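You operate a simulated robot arm through the tools that you are given. There is no shell and no other tool.

You run a simulated two-armed robot. Do the job below in one go: nothing can be reset, and whatever is moved stays where it is left.

JOB
Move the pink plug from J5 to J7 with the low rack off, and switch the link over to J7.
Fine: turn the purple knob to J7 and switch on again: the link display reads J7 LINK; leave the supply knobs and the output switch alone.

Only the result counts: the job must be done as asked and must still hold three seconds after the hand-in. Knocking over, shifting, dropping, spilling or breaking anything else fails it.

ROBOT AND FRAMES
Two 7-joint arms with fingered hands on one trunk that stands fixed in place. Base frame: the origin is at the foot of the trunk, x ahead of it, y to its left, z up. Lengths are in mm, angles in rad, forces in N, time in s.
The left shoulder is at [104, 185, 1075], the right one opposite. With the tool pointing down near the work surface each hand reaches from about 100 to 860 mm from the base axis, measured 20 degrees to its own side. Payload 4 kg a hand.
The tool frame of a hand sits at the grasp point between the pads (the TCP): z along the fingers, y along the line on which they close. The tips reach 26 mm beyond it. The gripper opens to 132 mm; its body begins 73 mm behind the TCP. The gripper is a hand of 3 fingers: y runs from the thumb to the fingers, the wrist lies at [0, 0, -224] in the tool frame.
Orientation is told as [roll, pitch, yaw] about the base's x, y, z axes, in that order, counted from this pose: with the fingers straight down and closing along the base's y, the tool's x points along the base's -x, its y along +y and its z along -z.

CONTROLS
- The arms move only by the tool apply_moves. It takes "left_increments", "right_increments" or both (then of equal length, played together; a hand with none holds still); each is a list of rows, each a list of 6 numbers: the turn, a rotation vector about the tool's x, y, z in rad, then the shift along the tool's x, y, z in mm. In form: [[wx, wy, wz, dx, dy, dz], ...]. A call has 1 to 20 rows; each row is the pose to reach, as a shift and turn from the pose commanded when the call began, along the tool's axes at that moment. Rows are played at 5 a second. More than 50 mm and 0.15 rad between two rows, and nothing of the call is played. A pose out of reach is approached as far as the arm can. The call stops where the force on the tool passes 40 N (or 10 N more than at its start, if that is more) or the arm is blocked; 0.2 s more then pass. In this call time passes only in rows, and 0.2 s behind the last. It gives the time, the measured TCP pose, the force on the tool (base axes), the opening and the grip force at its end, in the units of the frame above (readings bear some noise), with the torque about the TCP (base axes, N m) and any sound that the robot's microphone picked up.
- Cameras (640 x 400 px; columns grow to the right, rows downward): "scene" is now at [245.5, -23.5, 1300.9]; the picture's right is [-0.25, -0.97, 0.07], its down [-0.57, 0.08, -0.82] and it looks along [0.79, -0.24, -0.57] (base axes); focal length 231 px, centre (320, 200). "left" rides on the left gripper at [-62, 3, -92] in its tool frame; the picture's right is [-0.05, -1.00, 0.00], its down [0.83, -0.04, -0.56] and it looks along [0.55, -0.03, 0.83] (tool axes); focal length 230 px, centre (320, 200). "right" rides on the right gripper at [62, 3, -92] in its tool frame; the picture's right is [-0.05, 1.00, 0.00], its down [-0.83, -0.04, -0.56] and it looks along [-0.55, -0.03, 0.83] (tool axes); focal length 230 px, centre (320, 200). There is no depth. A picture from a camera that has moved, and an enlarged one, comes with that camera's place and axes in the base frame and with its lens.
- get_image(camera): a new picture of that camera. The clock stands still meanwhile.
- raise_lower(by): moves the trunk up (or, below 0, down) by that many mm; the arms and the scene camera ride with it, the base frame stays. It gives what a move gives, with no picture.
- set_fingers(finger1, finger2, thumb_bend, hand): sets how far each is bent, from 0 (flat) to 1 (curled in); at 0.3 the hand is open as for a grip, at 0.7 the pads meet at the TCP. One left out holds its place. A second passes; each finger stops where it meets its share of the squeeze, and holds until it gets a number again. It is the only way to open and close the hand. It gives what a move gives, with no picture; readings hold the bend of each and the force on the fingers (four entries, about 0 where the hand has none), thumb and palm.
- pan_tilt(pan, tilt): turns the head with the scene camera to pan (to the left, within 1.501 rad either way) and tilt (down, from -0.506 to 1.204), counted from straight ahead of the robot (the tilt from the chest, where the trunk bows). It gives what a move gives.
- inspect(camera, box): a new picture of the part [left, top, right, bottom] of that camera's present view, enlarged. The clock stands still meanwhile.
- hand_in(): hands the job in; it is judged then, once.

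Nothing tells you positions but the pictures and the camera data. Unless the task says otherwise, let go and move clear before handing in.

The tools are called after "Call:" as a command line: name --argument value ..., lists and objects as JSON in quotes. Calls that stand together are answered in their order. apply_moves: Moves the arms, as the interface text tells. Its arguments: {"type":"object","properties":{"left_increments":{"type":"array"},"right_increments":{"type":"array"}},"required":[]} The other tools are called the same way: raise_lower (by) moves the trunk up or down; set_fingers (finger1, finger2, thumb_bend, hand) moves the fingers one by one; pan_tilt (pan, tilt) turns the head that bears the scene camera; get_image (camera) takes a picture; inspect (camera, box) takes an enlarged picture of a part of a camera's view; hand_in () hands the job in.

At the start:

```text
t: 0.0
left_ee_pos: [551.9, 120.3, 1161.2]
left_orientation: [0.0, 0.001, 0.0]
left_wrist_force: [-0.2, 0.8, -0.3]
left_wrist_torque: [0.02, 0.0, 0.01]
left_width: 131.9
left_grasp_force: 0.0
left_shape: jaw
left_bend: [0.3, 0.3, 0.3]
left_finger forces: [0.0, 0.0, 0.1, 0.0, 0.0, 0.0]
right_ee_pos: [450.1, -337.5, 1197.4]
right_orientation: [-0.001, 0.0, 0.0]
right_wrist_force: [0.4, -0.6, 0.6]
right_wrist_torque: [-0.01, 0.0, -0.02]
right_width: 132.1
right_grasp_force: 0.1
right_shape: jaw
right_bend: [0.3, 0.3, 0.3]
right_finger forces: [0.0, 0.0, 0.0, 0.0, 0.0, 0.0]
trunk travel left (down, up): [-125.0, 337.0]
head pan, tilt (commanded): [-0.262, 0.325]
```

scene: 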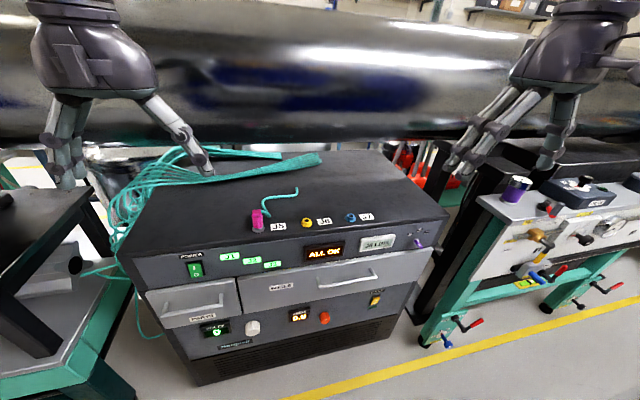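
right: 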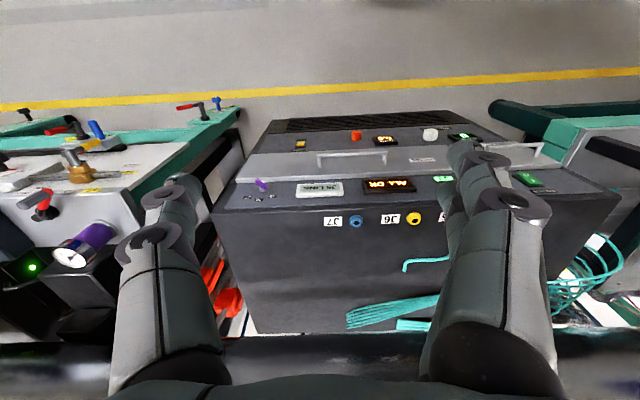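
left: 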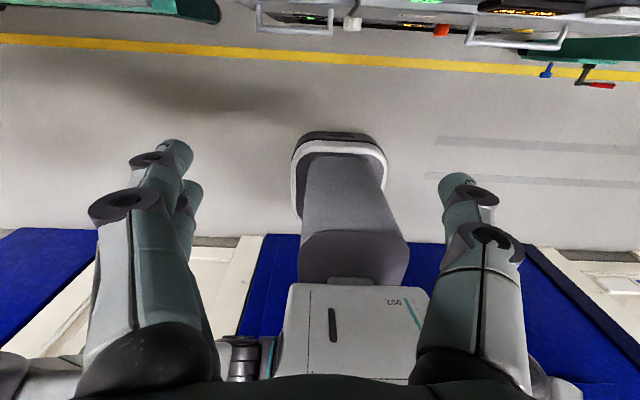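

I see a bench console with a pink plug in J5, yellow J6 and blue J7 jacks on its top, displays and switches on its front. I'll look closer at each part before moving.

Call:
inspect --camera "scene" --box '[230, 170, 430, 295]'

Call:
inspect --camera "scene" --box '[120, 230, 320, 355]'

Call:
inspect --camera "scene" --box '[280, 220, 440, 320]'

Call:
inspect --camera "right" --box '[210, 100, 450, 250]'

```text
3.20 times, centred on (330, 232) of scene
camera zoom: at [245.5, -23.5, 1300.9], right [-0.25, -0.97, 0.07], down [-0.57, 0.08, -0.82], along [0.79, -0.24, -0.57], focal length 739 px, centre (288, 96)
```

zoom: 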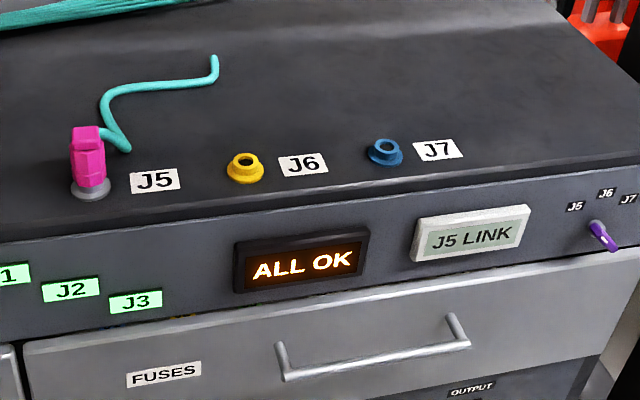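

```text
3.20 times, centred on (220, 292) of scene
camera zoom: at [245.5, -23.5, 1300.9], right [-0.25, -0.97, 0.07], down [-0.57, 0.08, -0.82], along [0.79, -0.24, -0.57], focal length 739 px, centre (640, -96)
```

zoom: 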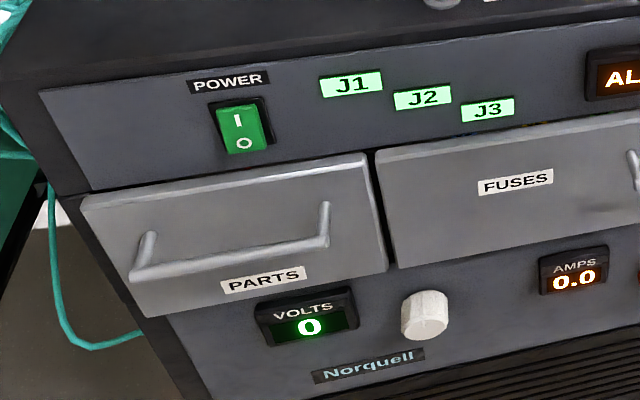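

```text
4.00 times, centred on (360, 270) of scene
camera zoom: at [245.5, -23.5, 1300.9], right [-0.25, -0.97, 0.07], down [-0.57, 0.08, -0.82], along [0.79, -0.24, -0.57], focal length 924 px, centre (160, -80)
```

zoom: 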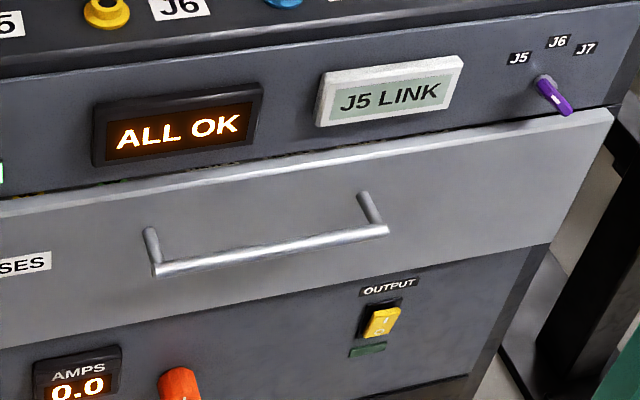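

```text
2.67 times, centred on (330, 175) of right
camera zoom: at [387.0, -333.1, 1291.8], right [0.05, 1.0, 0.0], down [0.83, -0.04, 0.56], along [0.55, -0.03, -0.83], focal length 614 px, centre (293, 267)
```

zoom: 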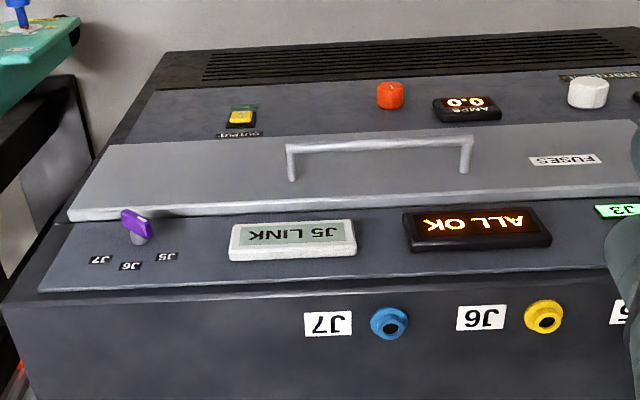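

The front panel carries POWER (green rocker), J1–J3 lamps, ALL OK display, J5 LINK display, the purple selector, drawers, and the supply section below. I'll look around to find what "low rack" is, panning the head.

Call:
pan_tilt --pan 0.3 --tilt 0.6

Call:
get_image --camera "scene"

Call:
pan_tilt --pan -0.9 --tilt 0.5

Call:
get_image --camera "scene"

Call:
pan_tilt --pan -0.25 --tilt 0.7

Call:
get_image --camera "scene"

```text
t: 1.0
left_ee_pos: [552.1, 119.1, 1160.9]
left_orientation: [0.001, 0.001, -0.001]
left_wrist_force: [-1.0, 0.6, -1.0]
left_wrist_torque: [0.02, 0.02, 0.01]
left_width: 131.7
left_grasp_force: 0.0
left_shape: jaw
left_bend: [0.3, 0.3, 0.3]
left_finger forces: [0.0, 0.0, 0.0, 0.1, 0.0, 0.0]
right_ee_pos: [449.6, -337.4, 1199.2]
right_orientation: [0.0, 0.001, 0.001]
right_wrist_force: [-0.6, -1.6, -0.2]
right_wrist_torque: [0.02, 0.03, -0.02]
right_width: 131.9
right_grasp_force: 0.1
right_shape: jaw
right_bend: [0.3, 0.3, 0.3]
right_finger forces: [0.1, 0.0, 0.0, 0.0, 0.1, 0.0]
trunk travel left (down, up): [-125.0, 337.0]
head pan, tilt (commanded): [0.3, 0.6]
```

```text
taken
camera scene: at [232.9, 26.6, 1278.3], right [0.28, -0.96, -0.08], down [-0.75, -0.17, -0.64], along [0.6, 0.24, -0.77], focal length 231 px, centre (320, 200)
```

scene: 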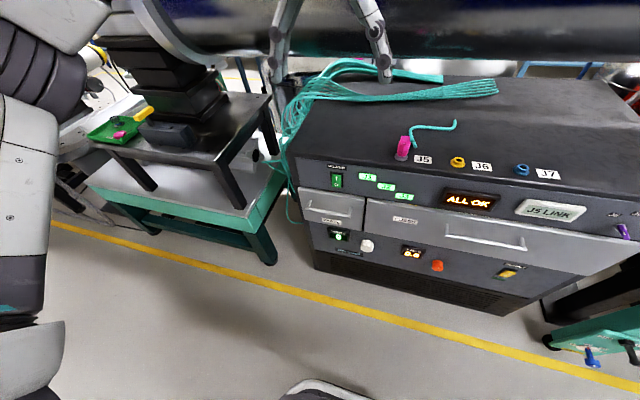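

```text
t: 2.4
left_ee_pos: [553.4, 120.0, 1161.0]
left_orientation: [0.001, -0.001, 0.001]
left_wrist_force: [-0.3, 0.1, -0.6]
left_wrist_torque: [-0.01, 0.04, -0.01]
left_width: 132.0
left_grasp_force: 0.1
left_shape: jaw
left_bend: [0.3, 0.3, 0.3]
left_finger forces: [0.0, 0.1, 0.0, 0.0, 0.1, 0.1]
right_ee_pos: [450.6, -337.1, 1197.0]
right_orientation: [0.0, -0.001, 0.001]
right_wrist_force: [0.2, 0.0, 0.8]
right_wrist_torque: [0.02, -0.02, 0.01]
right_width: 131.8
right_grasp_force: 0.0
right_shape: jaw
right_bend: [0.3, 0.3, 0.3]
right_finger forces: [0.0, 0.0, 0.0, 0.0, 0.0, 0.0]
trunk travel left (down, up): [-125.0, 337.0]
head pan, tilt (commanded): [-0.901, 0.499]
```

```text
taken
camera scene: at [208.7, -70.7, 1294.9], right [-0.75, -0.62, 0.22], down [-0.54, 0.38, -0.76], along [0.39, -0.69, -0.61], focal length 231 px, centre (320, 200)
```

scene: 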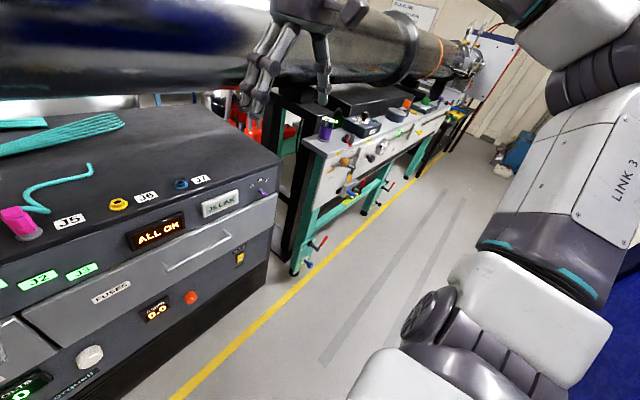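

```text
t: 3.4
left_ee_pos: [552.2, 120.2, 1161.0]
left_orientation: [0.001, 0.001, 0.0]
left_wrist_force: [-0.2, 0.8, 0.3]
left_wrist_torque: [0.0, 0.02, 0.0]
left_width: 131.9
left_grasp_force: 0.0
left_shape: jaw
left_bend: [0.3, 0.3, 0.3]
left_finger forces: [0.1, 0.1, 0.0, 0.1, 0.0, 0.0]
right_ee_pos: [449.8, -336.5, 1198.5]
right_orientation: [-0.001, -0.001, 0.0]
right_wrist_force: [-0.1, 0.4, 0.3]
right_wrist_torque: [-0.03, 0.04, 0.01]
right_width: 131.9
right_grasp_force: 0.1
right_shape: jaw
right_bend: [0.3, 0.3, 0.3]
right_finger forces: [0.1, 0.0, 0.1, 0.0, 0.1, 0.0]
trunk travel left (down, up): [-125.0, 337.0]
head pan, tilt (commanded): [-0.25, 0.7]
```

```text
taken
camera scene: at [228.4, -20.5, 1270.6], right [-0.24, -0.97, 0.07], down [-0.82, 0.16, -0.56], along [0.53, -0.19, -0.83], focal length 231 px, centre (320, 200)
```

scene: 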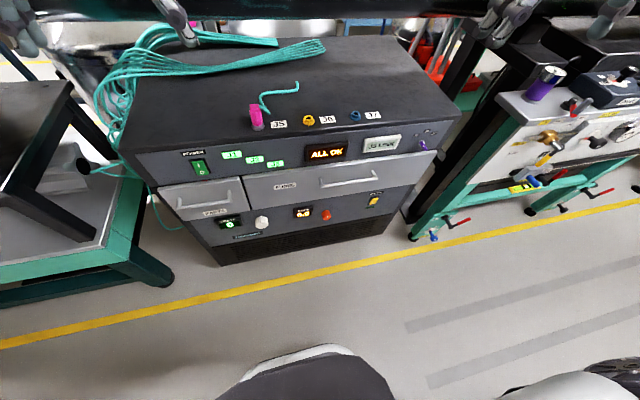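

The rack is the dark console; its green POWER rocker is at roughly (680,146,821), jacks J5/J6/J7 near x≈720, y≈−9/−139/−268, z≈885, purple selector near (675,−499,785). I'll bring the left hand around to point forward so that its camera views the POWER switch up close.

Call:
apply_moves --left_increments '[[0, -0.12, 0, 8, 3, 20], [0, -0.24, 0, 16, 6, 40], [0, -0.36, 0, 24, 9, 60], [0, -0.48, 0, 32, 12, 80], [0, -0.6, 0, 40, 15, 100], [0, -0.72, 0, 48, 18, 120], [0, -0.84, 0, 56, 21, 140], [0, -0.96, 0, 64, 24, 160], [0, -1.08, 0, 72, 26, 180], [0, -1.2, 0, 80, 26, 200]]'

Call:
get_image --camera "left"

Call:
get_image --camera "scene"

```text
t: 5.6
left_ee_pos: [487.7, 144.1, 1000.2]
left_orientation: [-0.001, -0.959, 0.002]
left_wrist_force: [-0.2, -0.1, 0.8]
left_wrist_torque: [-0.04, -0.01, -0.02]
left_width: 131.7
left_grasp_force: 0.0
left_shape: jaw
left_bend: [0.3, 0.3, 0.3]
left_finger forces: [0.0, 0.1, 0.1, 0.0, 0.0, 0.0]
left hand out of reach, approached as far as the arm can: row 9, 10
right_ee_pos: [450.6, -337.5, 1198.1]
right_orientation: [-0.001, 0.001, 0.0]
right_wrist_force: [-0.3, 0.1, 0.3]
right_wrist_torque: [-0.01, 0.01, -0.01]
right_width: 132.0
right_grasp_force: 0.0
right_shape: jaw
right_bend: [0.3, 0.3, 0.3]
right_finger forces: [0.0, 0.0, 0.0, 0.0, 0.0, 0.1]
trunk travel left (down, up): [-125.0, 337.0]
head pan, tilt (commanded): [-0.25, 0.7]
```

```text
taken
camera left: at [446.8, 147.0, 1104.1], right [0.03, -1.0, 0.04], down [-0.93, -0.04, -0.36], along [0.36, -0.03, -0.93], focal length 230 px, centre (320, 200)
```

left: 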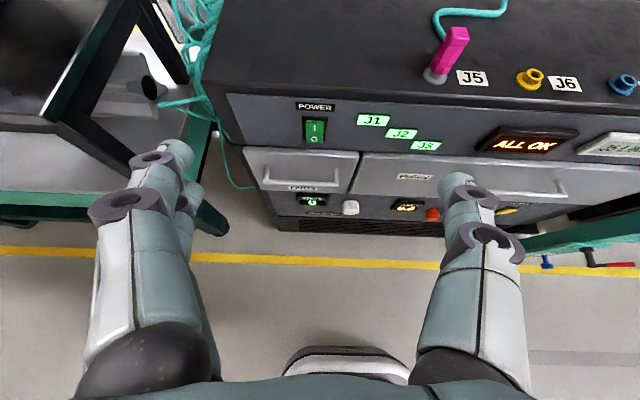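

```text
taken
camera scene: at [228.4, -20.3, 1270.6], right [-0.24, -0.97, 0.07], down [-0.82, 0.16, -0.56], along [0.53, -0.19, -0.83], focal length 231 px, centre (320, 200)
```

scene: 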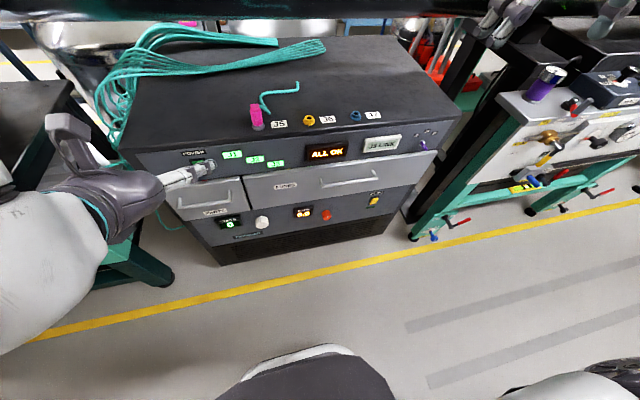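

The arm can't fold further back, but the view is good: POWER rocker centre is about (673,149,811), jacks at x≈719, y≈−9/−139/−267, z≈887. I'll zoom on the rocker and the plug from this camera.

Call:
inspect --camera "left" --box '[285, 90, 365, 140]'

Call:
inspect --camera "left" --box '[400, 0, 640, 150]'

Call:
inspect --camera "right" --box '[230, 150, 350, 225]'

```text
8.00 times, centred on (325, 115) of left
camera zoom: at [446.8, 147.0, 1104.1], right [0.03, -1.0, 0.04], down [-0.93, -0.04, -0.36], along [0.36, -0.03, -0.93], focal length 1841 px, centre (280, 880)
```

zoom: 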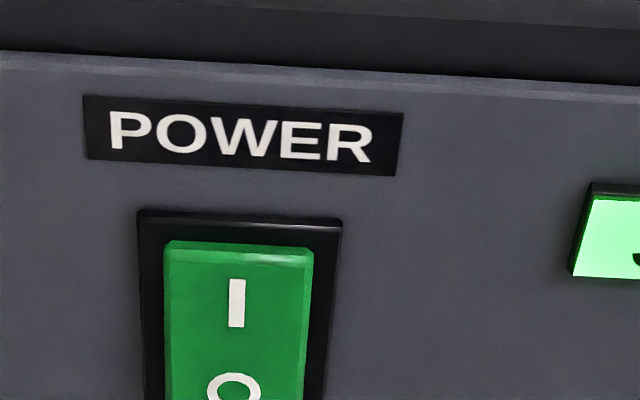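

```text
2.67 times, centred on (520, 75) of left
camera zoom: at [446.8, 147.0, 1104.1], right [0.03, -1.0, 0.04], down [-0.93, -0.04, -0.36], along [0.36, -0.03, -0.93], focal length 614 px, centre (-213, 533)
```

zoom: 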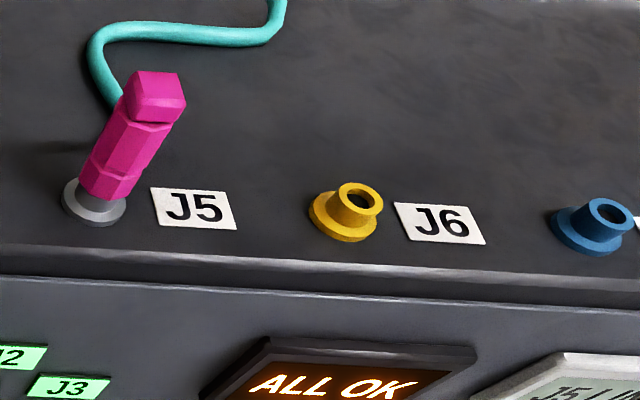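

```text
5.33 times, centred on (290, 188) of right
camera zoom: at [387.2, -332.9, 1291.7], right [0.05, 1.0, 0.0], down [0.83, -0.04, 0.56], along [0.55, -0.03, -0.83], focal length 1227 px, centre (480, 267)
```

zoom: 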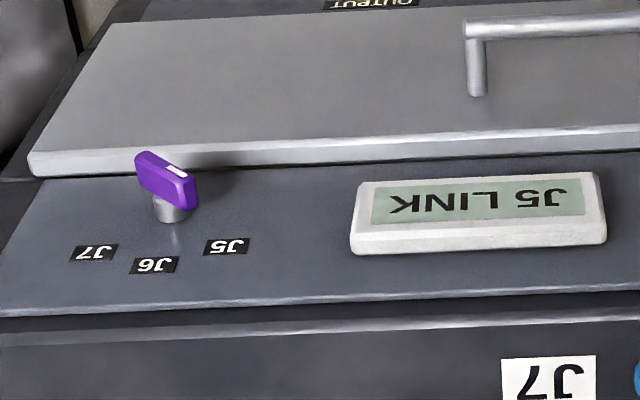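

The rocker's I half is at about z≈821 and its O half at z≈794 (y≈149, x≈673). I'll curl the two left fingers away so the left thumb alone can act as a poker, and check the look of the hand.

Call:
set_fingers --hand "left" --finger1 1.0 --finger2 1.0 --thumb_bend 0.3

Call:
get_image --camera "left"

Call:
get_image --camera "scene"

```text
t: 6.6
left_ee_pos: [487.7, 144.1, 1000.8]
left_orientation: [0.0, -0.96, 0.001]
left_wrist_force: [0.7, -0.4, 0.2]
left_wrist_torque: [-0.03, -0.03, 0.0]
left_width: 57.7
left_grasp_force: 0.1
left_shape: fingers
left_bend: [1.0, 1.0, 0.3]
left_finger forces: [0.0, 0.0, 0.0, 0.0, 0.0, 0.0]
right_ee_pos: [450.5, -338.2, 1198.5]
right_orientation: [0.0, -0.001, -0.001]
right_wrist_force: [-0.1, -0.5, 0.2]
right_wrist_torque: [0.01, -0.02, -0.01]
right_width: 131.8
right_grasp_force: 0.0
right_shape: jaw
right_bend: [0.3, 0.3, 0.3]
right_finger forces: [0.1, 0.0, 0.0, 0.1, 0.0, 0.1]
trunk travel left (down, up): [-125.0, 337.0]
head pan, tilt (commanded): [-0.25, 0.7]
```

```text
taken
camera left: at [446.9, 146.8, 1104.3], right [0.03, -1.0, 0.04], down [-0.93, -0.04, -0.36], along [0.36, -0.03, -0.93], focal length 230 px, centre (320, 200)
```

left: 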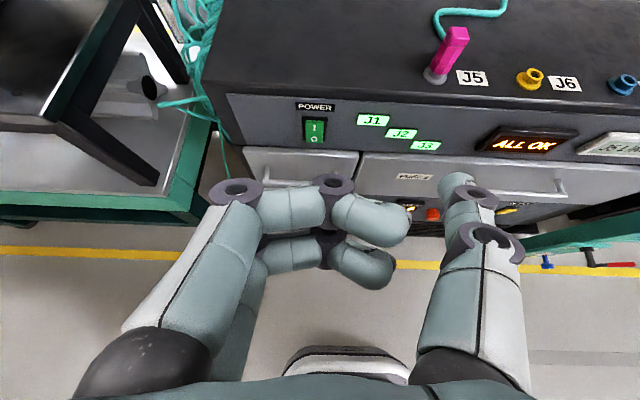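

```text
taken
camera scene: at [228.3, -20.4, 1270.6], right [-0.24, -0.97, 0.07], down [-0.82, 0.16, -0.56], along [0.53, -0.19, -0.83], focal length 231 px, centre (320, 200)
```

scene: 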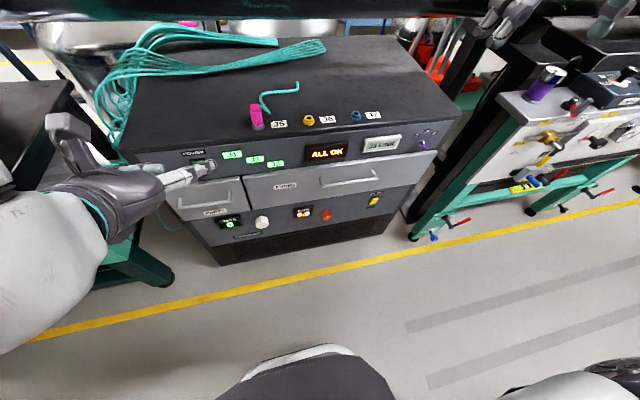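

Curled fingers sit well behind the thumb tip, so the thumb can poke the rocker. I'll move the left hand to a spot with the thumb about 40 mm in front of the O half, well above the PARTS handle (z≈716).

Call:
apply_moves --left_increments '[[-0.0226, -0.029, -0.0114, 10.4, 7.2, 19.9], [-0.0451, -0.058, -0.0227, 20.9, 14.3, 39.7], [-0.0677, -0.087, -0.0341, 31.3, 21.5, 59.6], [-0.0902, -0.116, -0.0455, 41.7, 28.6, 79.4], [-0.1128, -0.145, -0.0569, 52.2, 35.8, 99.3], [-0.1354, -0.174, -0.0682, 62.6, 42.9, 119.1], [-0.1579, -0.203, -0.0796, 73.0, 50.1, 139.0], [-0.1805, -0.232, -0.091, 83.4, 57.2, 158.8], [-0.203, -0.261, -0.1023, 93.9, 64.4, 178.7], [-0.2256, -0.29, -0.1137, 104.3, 71.5, 198.5]]'

Call:
get_image --camera "left"

Call:
pan_tilt --pan 0.2 --tilt 0.6

Call:
get_image --camera "scene"

```text
t: 8.8
left_ee_pos: [589.5, 216.7, 801.9]
left_orientation: [-0.001, -1.251, 0.254]
left_wrist_force: [-0.6, 0.2, 0.4]
left_wrist_torque: [-0.03, 0.02, 0.01]
left_width: 57.8
left_grasp_force: 0.0
left_shape: fingers
left_bend: [1.0, 1.0, 0.3]
left_finger forces: [0.0, 0.0, 0.0, 0.1, 0.0, 0.1]
right_ee_pos: [450.9, -338.2, 1197.7]
right_orientation: [0.001, 0.001, 0.0]
right_wrist_force: [0.0, -0.1, -0.3]
right_wrist_torque: [0.0, 0.01, -0.01]
right_width: 132.0
right_grasp_force: 0.1
right_shape: jaw
right_bend: [0.3, 0.3, 0.3]
right_finger forces: [0.0, 0.0, 0.0, 0.0, 0.0, 0.0]
trunk travel left (down, up): [-125.0, 337.0]
head pan, tilt (commanded): [-0.25, 0.7]
```

```text
taken
camera left: at [522.5, 202.5, 888.3], right [0.27, -0.96, 0.05], down [-0.75, -0.24, -0.61], along [0.6, 0.13, -0.79], focal length 230 px, centre (320, 200)
```

left: 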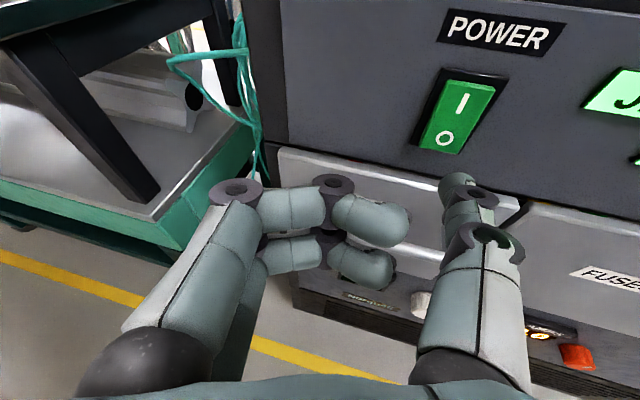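

```text
t: 9.7
left_ee_pos: [589.1, 215.4, 801.0]
left_orientation: [-0.001, -1.252, 0.252]
left_wrist_force: [-0.6, 0.5, -0.1]
left_wrist_torque: [0.03, 0.0, 0.03]
left_width: 57.8
left_grasp_force: 0.0
left_shape: fingers
left_bend: [1.0, 1.0, 0.3]
left_finger forces: [0.0, 0.0, 0.1, 0.1, 0.0, 0.1]
right_ee_pos: [450.0, -337.5, 1197.8]
right_orientation: [0.0, 0.0, -0.002]
right_wrist_force: [-0.1, -0.2, -0.1]
right_wrist_torque: [-0.03, -0.03, 0.01]
right_width: 132.2
right_grasp_force: 0.1
right_shape: jaw
right_bend: [0.3, 0.3, 0.3]
right_finger forces: [0.0, 0.0, 0.1, 0.0, 0.0, 0.0]
trunk travel left (down, up): [-125.0, 337.0]
head pan, tilt (commanded): [0.201, 0.6]
```

```text
taken
camera scene: at [235.0, 18.0, 1277.6], right [0.19, -0.98, -0.06], down [-0.77, -0.11, -0.63], along [0.61, 0.16, -0.77], focal length 231 px, centre (320, 200)
```

scene: 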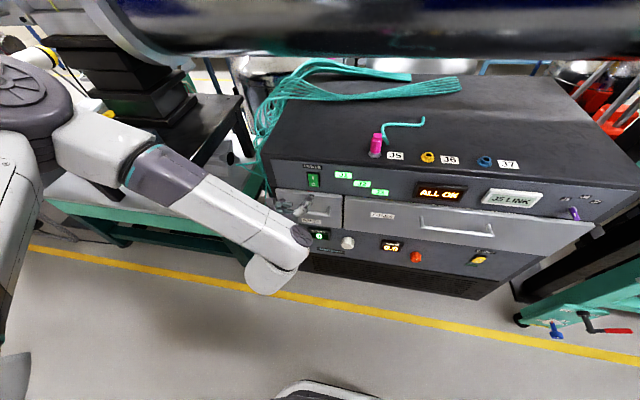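

The thumb tip is now about 40 mm in front of the O mark (O at ≈(673,149,793), I at ≈(673,150,818)). I'll push straight ahead along +x in small steps and watch the force.

Call:
apply_moves --left_increments '[[0, 0, 0, -3.2, -0.5, 9.7], [0, 0, 0, -6.3, -3.0, 18.9], [0, 0, 0, -8.7, -5.0, 26.2], [0, 0, 0, -9.9, -6.0, 29.9], [0, 0, 0, -11.2, -7.0, 33.6], [0, 0, 0, -12.4, -8.0, 37.3]]'

Call:
get_image --camera "left"

Call:
inspect --camera "scene" --box '[270, 140, 430, 240]'

```text
t: 11.1
left_ee_pos: [628.9, 218.0, 802.0]
left_orientation: [0.001, -1.252, 0.251]
left_wrist_force: [-0.5, 0.5, 0.1]
left_wrist_torque: [0.0, 0.01, -0.01]
left_width: 57.8
left_grasp_force: 0.0
left_shape: fingers
left_bend: [1.0, 1.0, 0.3]
left_finger forces: [0.1, 0.0, 0.1, 0.0, 0.4, 0.1]
right_ee_pos: [449.5, -337.8, 1197.5]
right_orientation: [0.0, 0.0, 0.001]
right_wrist_force: [-1.4, 0.4, 0.9]
right_wrist_torque: [-0.01, 0.0, -0.02]
right_width: 131.9
right_grasp_force: 0.1
right_shape: jaw
right_bend: [0.3, 0.3, 0.3]
right_finger forces: [0.0, 0.0, 0.1, 0.0, 0.1, 0.0]
trunk travel left (down, up): [-125.0, 337.0]
head pan, tilt (commanded): [0.201, 0.6]
```

```text
taken
camera left: at [562.8, 204.3, 889.3], right [0.26, -0.96, 0.05], down [-0.75, -0.24, -0.61], along [0.6, 0.13, -0.79], focal length 230 px, centre (320, 200)
```

left: 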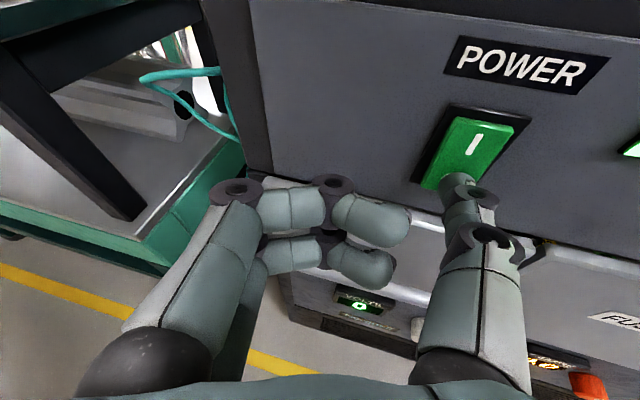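

```text
4.00 times, centred on (350, 190) of scene
camera zoom: at [235.0, 18.2, 1277.7], right [0.19, -0.98, -0.06], down [-0.77, -0.11, -0.63], along [0.61, 0.16, -0.77], focal length 924 px, centre (200, 240)
```

zoom: 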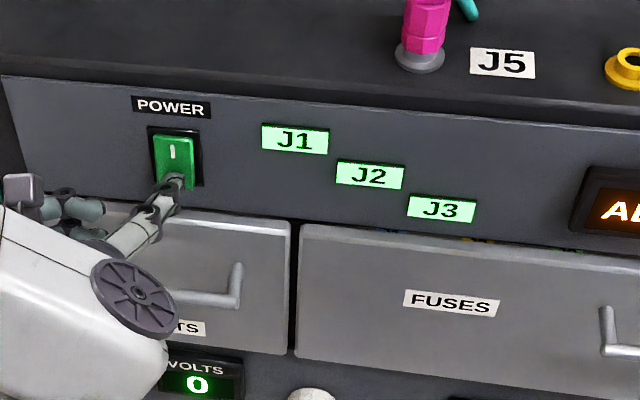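

The thumb tip is just at the O half with barely any contact. I'll push on in small steps.

Call:
apply_moves --left_increments '[[0, 0, 0, -0.9, -0.7, 2.8], [0, 0, 0, -1.8, -1.5, 5.5], [0, 0, 0, -2.7, -2.2, 8.3]]'

Call:
inspect --camera "scene" --box '[270, 140, 430, 240]'

```text
t: 12.0
left_ee_pos: [632.2, 216.3, 797.3]
left_orientation: [0.02, -1.235, 0.229]
left_wrist_force: [-22.7, 3.8, 2.5]
left_wrist_torque: [-0.23, -0.16, -1.57]
left_width: 58.6
left_grasp_force: 11.0
left_shape: fingers
left_bend: [1.0, 1.0, 0.3]
left_finger forces: [0.0, 0.1, 0.0, 0.0, 21.5, 0.0]
right_ee_pos: [449.7, -336.5, 1197.3]
right_orientation: [0.0, -0.001, -0.001]
right_wrist_force: [0.8, 0.1, -0.6]
right_wrist_torque: [0.01, 0.0, 0.04]
right_width: 131.6
right_grasp_force: 0.1
right_shape: jaw
right_bend: [0.3, 0.3, 0.3]
right_finger forces: [0.0, 0.1, 0.1, 0.0, 0.0, 0.0]
trunk travel left (down, up): [-125.0, 337.0]
head pan, tilt (commanded): [0.201, 0.6]
stopped in row 3 (left hand): the force on the tool passed its limit at 46 N (the readings are from after the stop); the commanded pose is now the measured one
```

```text
4.00 times, centred on (350, 190) of scene
camera zoom: at [233.5, 18.1, 1277.9], right [0.19, -0.98, -0.06], down [-0.77, -0.11, -0.63], along [0.61, 0.16, -0.77], focal length 924 px, centre (200, 240)
```

zoom: 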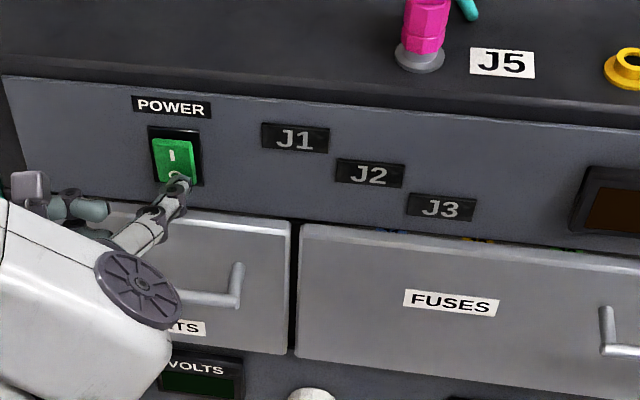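

The rack went dark (J1–J3 lamps and displays off), so power is off. I'll back the left hand straight out and check the state.

Call:
apply_moves --left_increments '[[0, 0, 0, 1.5, 1.2, -4.6], [0, 0, 0, 6.1, 5.0, -18.4], [0, 0, 0, 12.2, 9.9, -36.8], [0, 0, 0, 18.3, 14.9, -55.2]]'

Call:
get_image --camera "left"

Call:
get_image --camera "scene"

```text
t: 13.0
left_ee_pos: [574.2, 217.6, 799.2]
left_orientation: [0.012, -1.24, 0.239]
left_wrist_force: [-0.3, -0.2, 0.2]
left_wrist_torque: [0.0, -0.03, 0.05]
left_width: 58.0
left_grasp_force: 0.0
left_shape: fingers
left_bend: [1.0, 1.0, 0.3]
left_finger forces: [0.0, 0.1, 0.0, 0.2, 0.0, 0.0]
right_ee_pos: [450.4, -336.6, 1198.0]
right_orientation: [0.0, 0.0, -0.002]
right_wrist_force: [-0.4, 0.0, 0.0]
right_wrist_torque: [0.0, 0.0, 0.0]
right_width: 132.0
right_grasp_force: 0.0
right_shape: jaw
right_bend: [0.3, 0.3, 0.3]
right_finger forces: [0.0, 0.0, 0.0, 0.1, 0.0, 0.0]
trunk travel left (down, up): [-125.0, 337.0]
head pan, tilt (commanded): [0.201, 0.6]
```

```text
taken
camera left: at [509.3, 203.9, 887.8], right [0.26, -0.96, 0.05], down [-0.76, -0.24, -0.61], along [0.6, 0.13, -0.79], focal length 230 px, centre (320, 200)
```

left: 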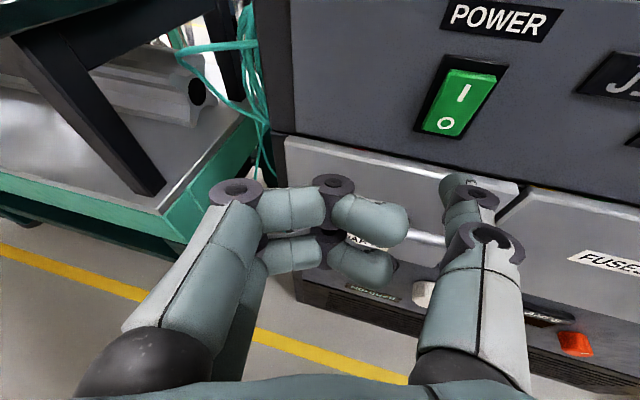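

```text
taken
camera scene: at [234.8, 18.0, 1277.7], right [0.19, -0.98, -0.06], down [-0.77, -0.11, -0.63], along [0.61, 0.16, -0.77], focal length 231 px, centre (320, 200)
```

scene: 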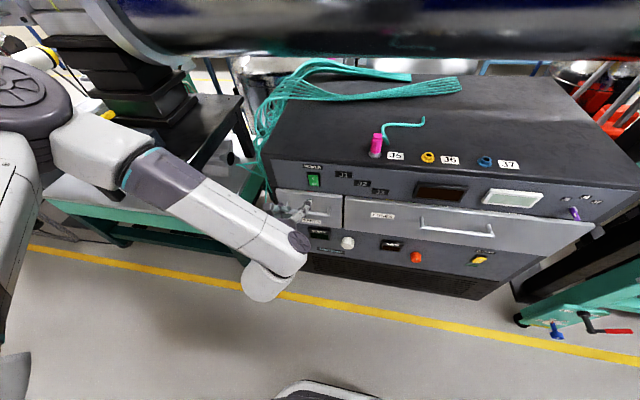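

Power is off and the rocker stays in the O position. Before bringing the right arm over the console I want to know where the big horizontal pipe behind/above it runs, so I'll look with the head and the right camera.

Call:
pan_tilt --pan -0.1 --tilt 0.0

Call:
get_image --camera "scene"

Call:
get_image --camera "right"

Call:
inspect --camera "right" --box '[0, 250, 240, 400]'

```text
t: 14.0
left_ee_pos: [576.5, 218.7, 797.7]
left_orientation: [0.014, -1.24, 0.237]
left_wrist_force: [0.3, -0.1, 0.3]
left_wrist_torque: [0.0, -0.04, 0.04]
left_width: 57.9
left_grasp_force: 0.1
left_shape: fingers
left_bend: [1.0, 1.0, 0.3]
left_finger forces: [0.1, 0.0, 0.0, 0.0, 0.1, 0.1]
right_ee_pos: [450.3, -339.4, 1198.4]
right_orientation: [-0.001, 0.001, -0.002]
right_wrist_force: [-0.5, 0.0, -0.1]
right_wrist_torque: [0.03, -0.02, -0.02]
right_width: 132.0
right_grasp_force: 0.0
right_shape: jaw
right_bend: [0.3, 0.3, 0.3]
right_finger forces: [0.0, 0.1, 0.0, 0.0, 0.0, 0.1]
trunk travel left (down, up): [-125.0, 337.0]
head pan, tilt (commanded): [-0.099, 0.0]
```

```text
taken
camera scene: at [253.4, -8.4, 1329.7], right [-0.09, -1.0, 0.03], down [-0.29, 0.0, -0.96], along [0.95, -0.1, -0.28], focal length 231 px, centre (320, 200)
```

scene: 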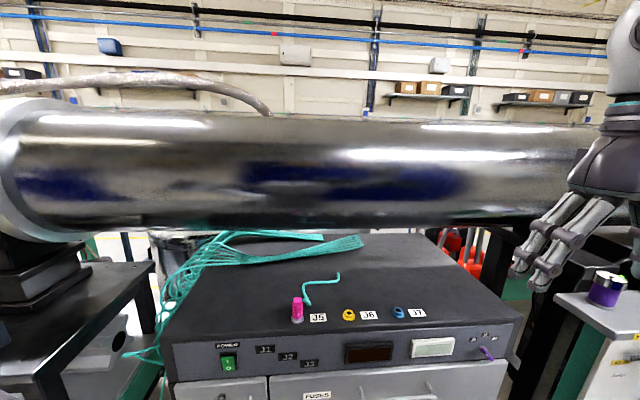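

```text
taken
camera right: at [387.1, -333.3, 1291.8], right [0.05, 1.0, 0.0], down [0.83, -0.04, 0.56], along [0.55, -0.03, -0.83], focal length 230 px, centre (320, 200)
```

right: 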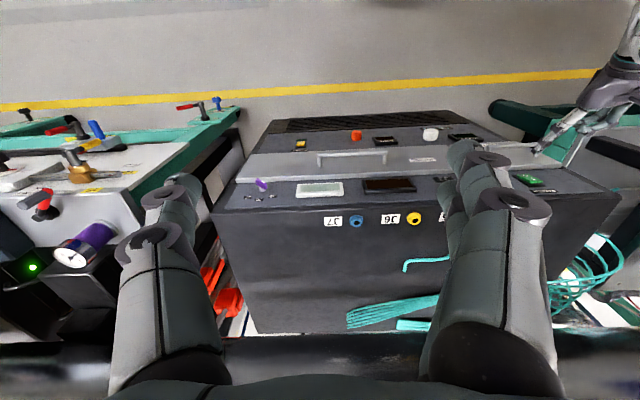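

```text
2.67 times, centred on (120, 325) of right
camera zoom: at [387.1, -333.3, 1291.8], right [0.05, 1.0, 0.0], down [0.83, -0.04, 0.56], along [0.55, -0.03, -0.83], focal length 614 px, centre (853, -133)
```

zoom: 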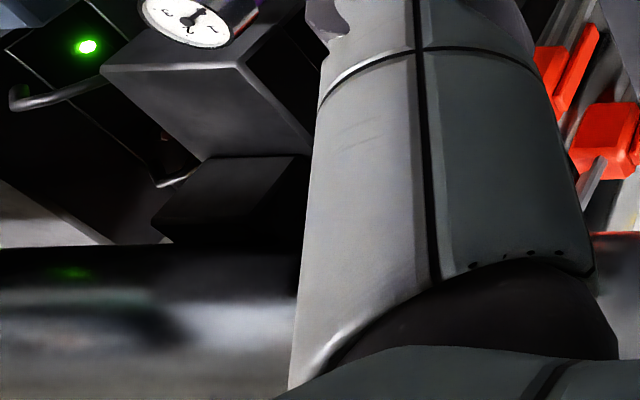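

The pipe crosses behind and above the console top; its exact distance is unclear from these two views. I'll lower and pitch the right hand so its camera looks level from below for a better baseline on the pipe.

Call:
apply_moves --right_increments '[[0, -0.12, 0, -5, 0, 25], [0, -0.24, 0, -10, 0, 50], [0, -0.36, 0, -15, 0, 75], [0, -0.48, 0, -20, 0, 100], [0, -0.6, 0, -30, 0, 125], [0, -0.72, 0, -40, 0, 150], [0, -0.84, 0, -45, 0, 175], [0, -0.96, 0, -50, 0, 198]]'

Call:
get_image --camera "right"

Call:
get_image --camera "scene"

```text
t: 15.8
left_ee_pos: [575.1, 217.2, 799.4]
left_orientation: [0.015, -1.241, 0.236]
left_wrist_force: [-0.2, 0.2, -0.7]
left_wrist_torque: [0.03, 0.0, 0.03]
left_width: 57.9
left_grasp_force: 0.0
left_shape: fingers
left_bend: [1.0, 1.0, 0.3]
left_finger forces: [0.1, 0.0, 0.0, 0.0, 0.1, 0.1]
right_ee_pos: [500.1, -338.2, 999.7]
right_orientation: [0.004, -0.961, -0.003]
right_wrist_force: [0.7, 0.7, 0.0]
right_wrist_torque: [0.0, -0.01, 0.01]
right_width: 131.9
right_grasp_force: 0.0
right_shape: jaw
right_bend: [0.3, 0.3, 0.3]
right_finger forces: [0.0, 0.1, 0.0, 0.1, 0.0, 0.0]
trunk travel left (down, up): [-125.0, 337.0]
head pan, tilt (commanded): [-0.099, 0.0]
```

```text
taken
camera right: at [387.7, -333.3, 1003.5], right [0.03, 1.0, 0.04], down [0.02, -0.05, 1.0], along [1.0, -0.03, -0.02], focal length 230 px, centre (320, 200)
```

right: 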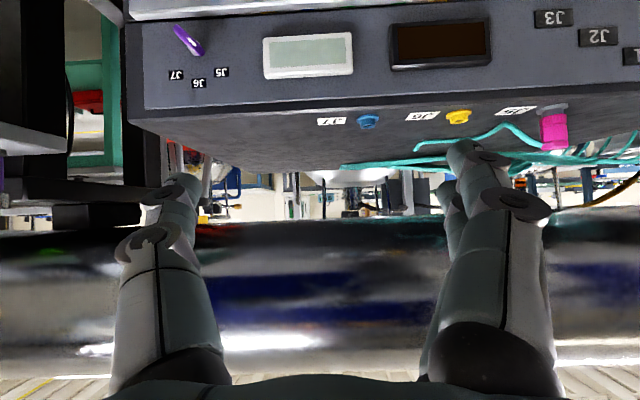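

```text
taken
camera scene: at [253.9, -9.1, 1329.6], right [-0.1, -1.0, 0.03], down [-0.29, 0.0, -0.96], along [0.95, -0.1, -0.28], focal length 231 px, centre (320, 200)
```

scene: 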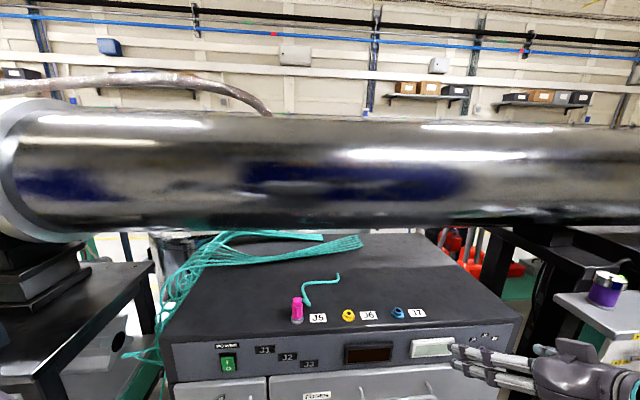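

The second baseline puts the pipe axis at about x≈932, z≈1208, radius ≈154 (front at x≈778, underside z≈1054), so I'll keep the right hand pitched about 20° forward so the wrist stays clear of it. Next I move the right hand to above and slightly in front of the pink plug.

Call:
apply_moves --right_increments '[[0, 0.061, 0, -12.3, 32.9, 15.8], [0, 0.122, 0, -24.6, 65.8, 31.6], [0, 0.183, 0, -36.9, 98.7, 47.4], [0, 0.244, 0, -49.2, 131.6, 63.2], [0, 0.305, 0, -61.5, 164.5, 79.1], [0, 0.366, 0, -73.7, 197.4, 94.9], [0, 0.427, 0, -86.0, 230.3, 110.7], [0, 0.488, 0, -98.3, 263.2, 126.5], [0, 0.549, 0, -110.6, 296.1, 142.3], [0, 0.61, 0, -122.9, 329, 158.1]]'

Call:
get_image --camera "right"

Call:
pan_tilt --pan -0.05 --tilt 0.35

Call:
get_image --camera "scene"

```text
t: 18.0
left_ee_pos: [576.0, 216.9, 799.5]
left_orientation: [0.01, -1.241, 0.241]
left_wrist_force: [-0.1, 0.6, -0.1]
left_wrist_torque: [-0.02, -0.01, 0.02]
left_width: 57.8
left_grasp_force: 0.0
left_shape: fingers
left_bend: [1.0, 1.0, 0.3]
left_finger forces: [0.0, 0.0, 0.0, 0.0, 0.0, 0.1]
right_ee_pos: [700.3, -7.0, 1010.7]
right_orientation: [-0.002, -0.349, -0.002]
right_wrist_force: [-0.6, 0.6, 0.4]
right_wrist_torque: [-0.01, -0.01, 0.01]
right_width: 131.9
right_grasp_force: 0.1
right_shape: jaw
right_bend: [0.3, 0.3, 0.3]
right_finger forces: [0.1, 0.0, 0.1, 0.0, 0.1, 0.1]
trunk travel left (down, up): [-125.0, 337.0]
head pan, tilt (commanded): [-0.099, 0.0]
```

```text
taken
camera right: at [609.5, -3.4, 1077.7], right [0.05, 1.0, 0.02], down [0.59, -0.04, 0.81], along [0.81, -0.03, -0.59], focal length 230 px, centre (320, 200)
```

right: 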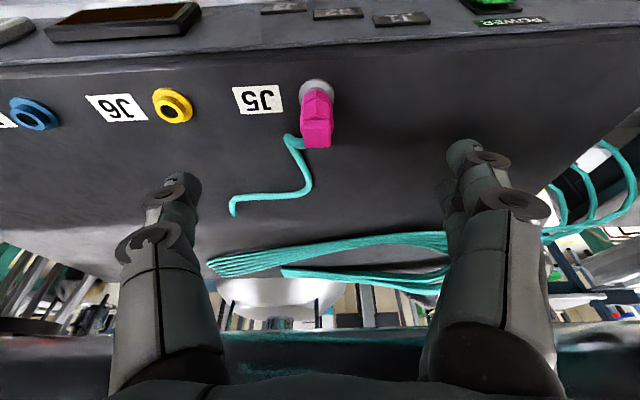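

```text
t: 18.8
left_ee_pos: [576.0, 217.4, 798.8]
left_orientation: [0.014, -1.242, 0.239]
left_wrist_force: [0.1, 0.6, -0.5]
left_wrist_torque: [-0.01, -0.01, 0.0]
left_width: 57.8
left_grasp_force: 0.1
left_shape: fingers
left_bend: [1.0, 1.0, 0.3]
left_finger forces: [0.0, 0.0, 0.1, 0.0, 0.0, 0.1]
right_ee_pos: [699.7, -9.6, 1010.5]
right_orientation: [-0.001, -0.351, 0.0]
right_wrist_force: [0.6, -0.1, 0.2]
right_wrist_torque: [0.01, 0.01, 0.01]
right_width: 131.8
right_grasp_force: 0.1
right_shape: jaw
right_bend: [0.3, 0.3, 0.3]
right_finger forces: [0.0, 0.1, 0.0, 0.1, 0.0, 0.0]
trunk travel left (down, up): [-125.0, 337.0]
head pan, tilt (commanded): [-0.051, 0.351]
```

```text
taken
camera scene: at [247.7, -3.9, 1297.7], right [-0.05, -1.0, 0.01], down [-0.6, 0.02, -0.8], along [0.8, -0.05, -0.6], focal length 231 px, centre (320, 200)
```

scene: 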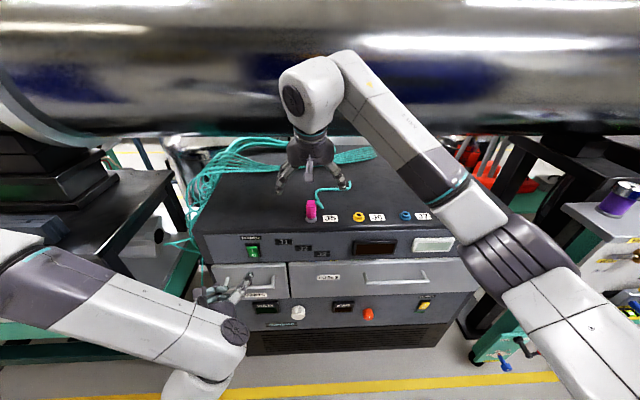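

The right hand is above/in front of the plug with the pipe well clear of it. I'll zoom on the plug and jacks from the right camera to refine positions.

Call:
inspect --camera "right" --box '[200, 60, 360, 160]'

Call:
inspect --camera "right" --box '[0, 70, 208, 200]'

Call:
inspect --camera "scene" --box '[270, 150, 450, 262]'

```text
4.00 times, centred on (280, 110) of right
camera zoom: at [609.1, -5.0, 1077.6], right [0.05, 1.0, 0.02], down [0.59, -0.04, 0.81], along [0.81, -0.03, -0.59], focal length 920 px, centre (480, 560)
```

zoom: 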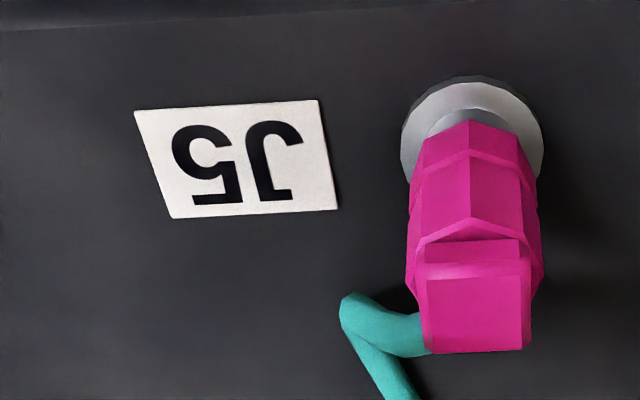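

```text
3.08 times, centred on (104, 135) of right
camera zoom: at [609.1, -5.0, 1077.6], right [0.05, 1.0, 0.02], down [0.59, -0.04, 0.81], along [0.81, -0.03, -0.59], focal length 708 px, centre (985, 400)
```

zoom: 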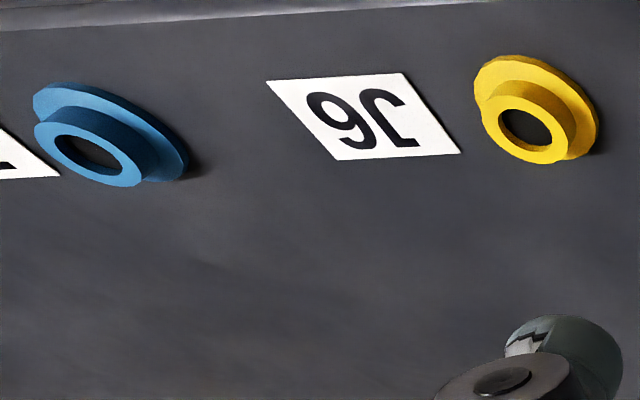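

```text
3.56 times, centred on (360, 206) of scene
camera zoom: at [247.7, -3.9, 1297.7], right [-0.05, -1.0, 0.01], down [-0.6, 0.02, -0.8], along [0.8, -0.05, -0.6], focal length 822 px, centre (178, 179)
```

zoom: 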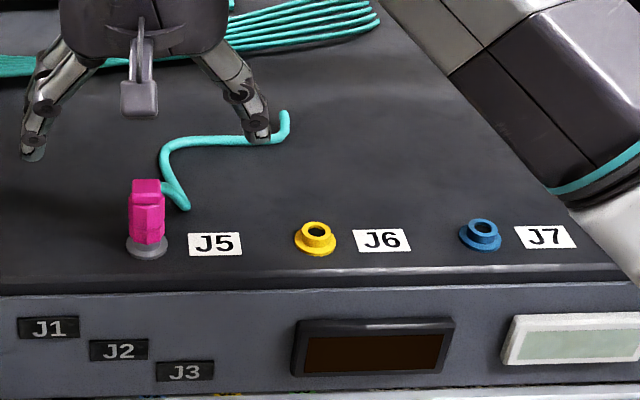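

The plug axis is at about (718,−8.5), body from z≈890 to 942, tail leaving at the back right. I'll descend with the open hand so that the TCP sits on the plug body at z≈918.

Call:
apply_moves --right_increments '[[0, 0, 0, 4.1, 0.1, 23], [0, 0, 0, 8.2, 0.2, 46], [0, 0, 0, 12.4, 0.4, 69], [0, 0, 0, 14.5, 0.5, 80.5], [0, 0, 0, 16.5, 0.5, 91.9]]'

Call:
get_image --camera "right"

Call:
inspect --camera "scene" --box '[260, 140, 420, 240]'

```text
t: 20.0
left_ee_pos: [575.5, 218.9, 799.0]
left_orientation: [0.014, -1.241, 0.237]
left_wrist_force: [0.0, 0.6, -0.8]
left_wrist_torque: [0.03, -0.01, -0.01]
left_width: 57.8
left_grasp_force: 0.0
left_shape: fingers
left_bend: [1.0, 1.0, 0.3]
left_finger forces: [0.0, 0.0, 0.1, 0.1, 0.0, 0.0]
right_ee_pos: [717.1, -8.4, 917.7]
right_orientation: [0.001, -0.349, -0.001]
right_wrist_force: [0.6, -0.4, 0.8]
right_wrist_torque: [0.02, 0.02, -0.01]
right_width: 132.1
right_grasp_force: 0.1
right_shape: jaw
right_bend: [0.3, 0.3, 0.3]
right_finger forces: [0.0, 0.0, 0.1, 0.1, 0.1, 0.0]
trunk travel left (down, up): [-125.0, 337.0]
head pan, tilt (commanded): [-0.051, 0.351]
```

```text
taken
camera right: at [625.8, -3.9, 984.9], right [0.05, 1.0, 0.02], down [0.59, -0.04, 0.81], along [0.81, -0.03, -0.59], focal length 230 px, centre (320, 200)
```

right: 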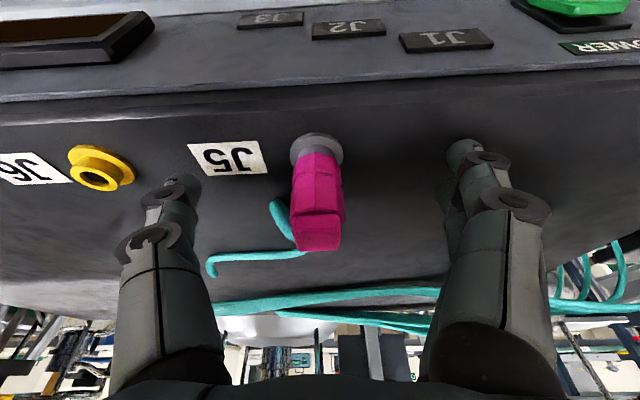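

```text
4.00 times, centred on (340, 190) of scene
camera zoom: at [247.9, -4.2, 1297.6], right [-0.05, -1.0, 0.01], down [-0.6, 0.02, -0.8], along [0.8, -0.05, -0.6], focal length 924 px, centre (240, 240)
```

zoom: 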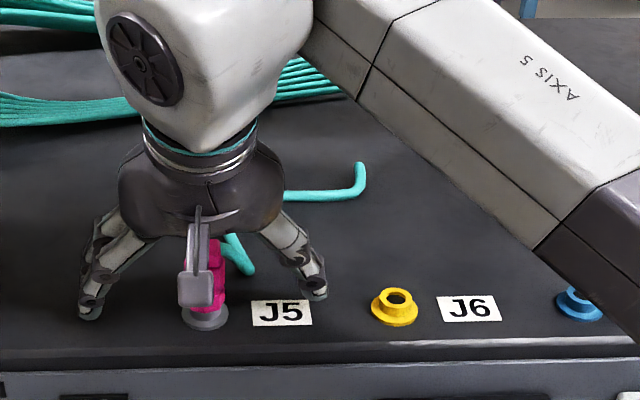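

The plug is centred on the grasp point (column ~319 vs 320). Closing the right hand on it.

Call:
set_fingers --hand "right" --finger1 0.7 --finger2 0.7 --thumb_bend 0.7

Call:
get_image --camera "right"

Call:
inspect --camera "scene" --box '[260, 140, 420, 240]'

```text
t: 21.0
left_ee_pos: [576.3, 217.2, 798.7]
left_orientation: [0.014, -1.24, 0.236]
left_wrist_force: [0.0, -0.6, -0.5]
left_wrist_torque: [0.0, -0.01, 0.01]
left_width: 57.8
left_grasp_force: 0.0
left_shape: fingers
left_bend: [1.0, 1.0, 0.3]
left_finger forces: [0.1, 0.0, 0.0, 0.1, 0.1, 0.0]
right_ee_pos: [717.3, -7.9, 918.8]
right_orientation: [0.0, -0.348, -0.001]
right_wrist_force: [1.1, -3.0, -0.3]
right_wrist_torque: [-0.04, -0.02, -0.02]
right_width: 23.0
right_grasp_force: 7.9
right_shape: fingers
right_bend: [0.65, 0.66, 0.66]
right_finger forces: [4.5, 2.8, 0.1, 0.0, 9.1, 0.0]
trunk travel left (down, up): [-125.0, 337.0]
head pan, tilt (commanded): [-0.051, 0.351]
```

```text
taken
camera right: at [625.7, -4.2, 985.1], right [0.05, 1.0, 0.02], down [0.59, -0.04, 0.81], along [0.81, -0.03, -0.59], focal length 230 px, centre (320, 200)
```

right: 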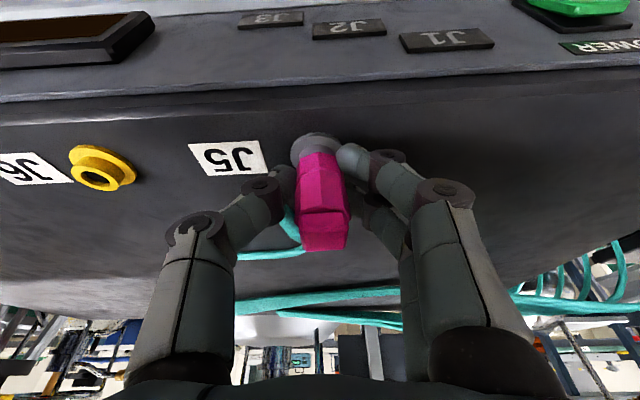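

```text
4.00 times, centred on (340, 190) of scene
camera zoom: at [247.8, -4.4, 1297.6], right [-0.05, -1.0, 0.01], down [-0.6, 0.02, -0.8], along [0.8, -0.05, -0.6], focal length 924 px, centre (240, 240)
```

zoom: 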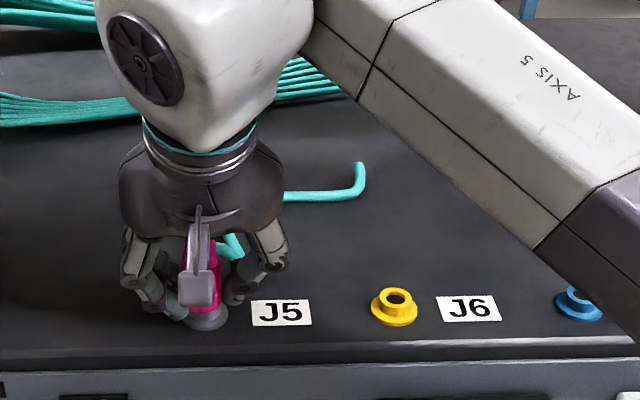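

Gripped at 23 mm with about 8 N. I'll squeeze a little more before pulling.

Call:
set_fingers --hand "right" --finger1 0.85 --finger2 0.85 --thumb_bend 0.85

```text
t: 22.0
left_ee_pos: [576.9, 217.8, 798.0]
left_orientation: [0.013, -1.24, 0.238]
left_wrist_force: [0.1, 0.3, -0.5]
left_wrist_torque: [0.01, -0.01, 0.01]
left_width: 57.9
left_grasp_force: 0.2
left_shape: fingers
left_bend: [1.0, 1.0, 0.3]
left_finger forces: [0.0, 0.0, 0.0, 0.0, 0.0, 0.0]
right_ee_pos: [717.1, -8.0, 917.1]
right_orientation: [0.001, -0.349, -0.001]
right_wrist_force: [2.5, -2.9, -3.0]
right_wrist_torque: [-0.1, 0.0, -0.03]
right_width: 21.4
right_grasp_force: 23.5
right_shape: fingers
right_bend: [0.68, 0.71, 0.67]
right_finger forces: [12.0, 10.0, 0.0, 0.1, 24.5, 0.0]
trunk travel left (down, up): [-125.0, 337.0]
head pan, tilt (commanded): [-0.051, 0.351]
```

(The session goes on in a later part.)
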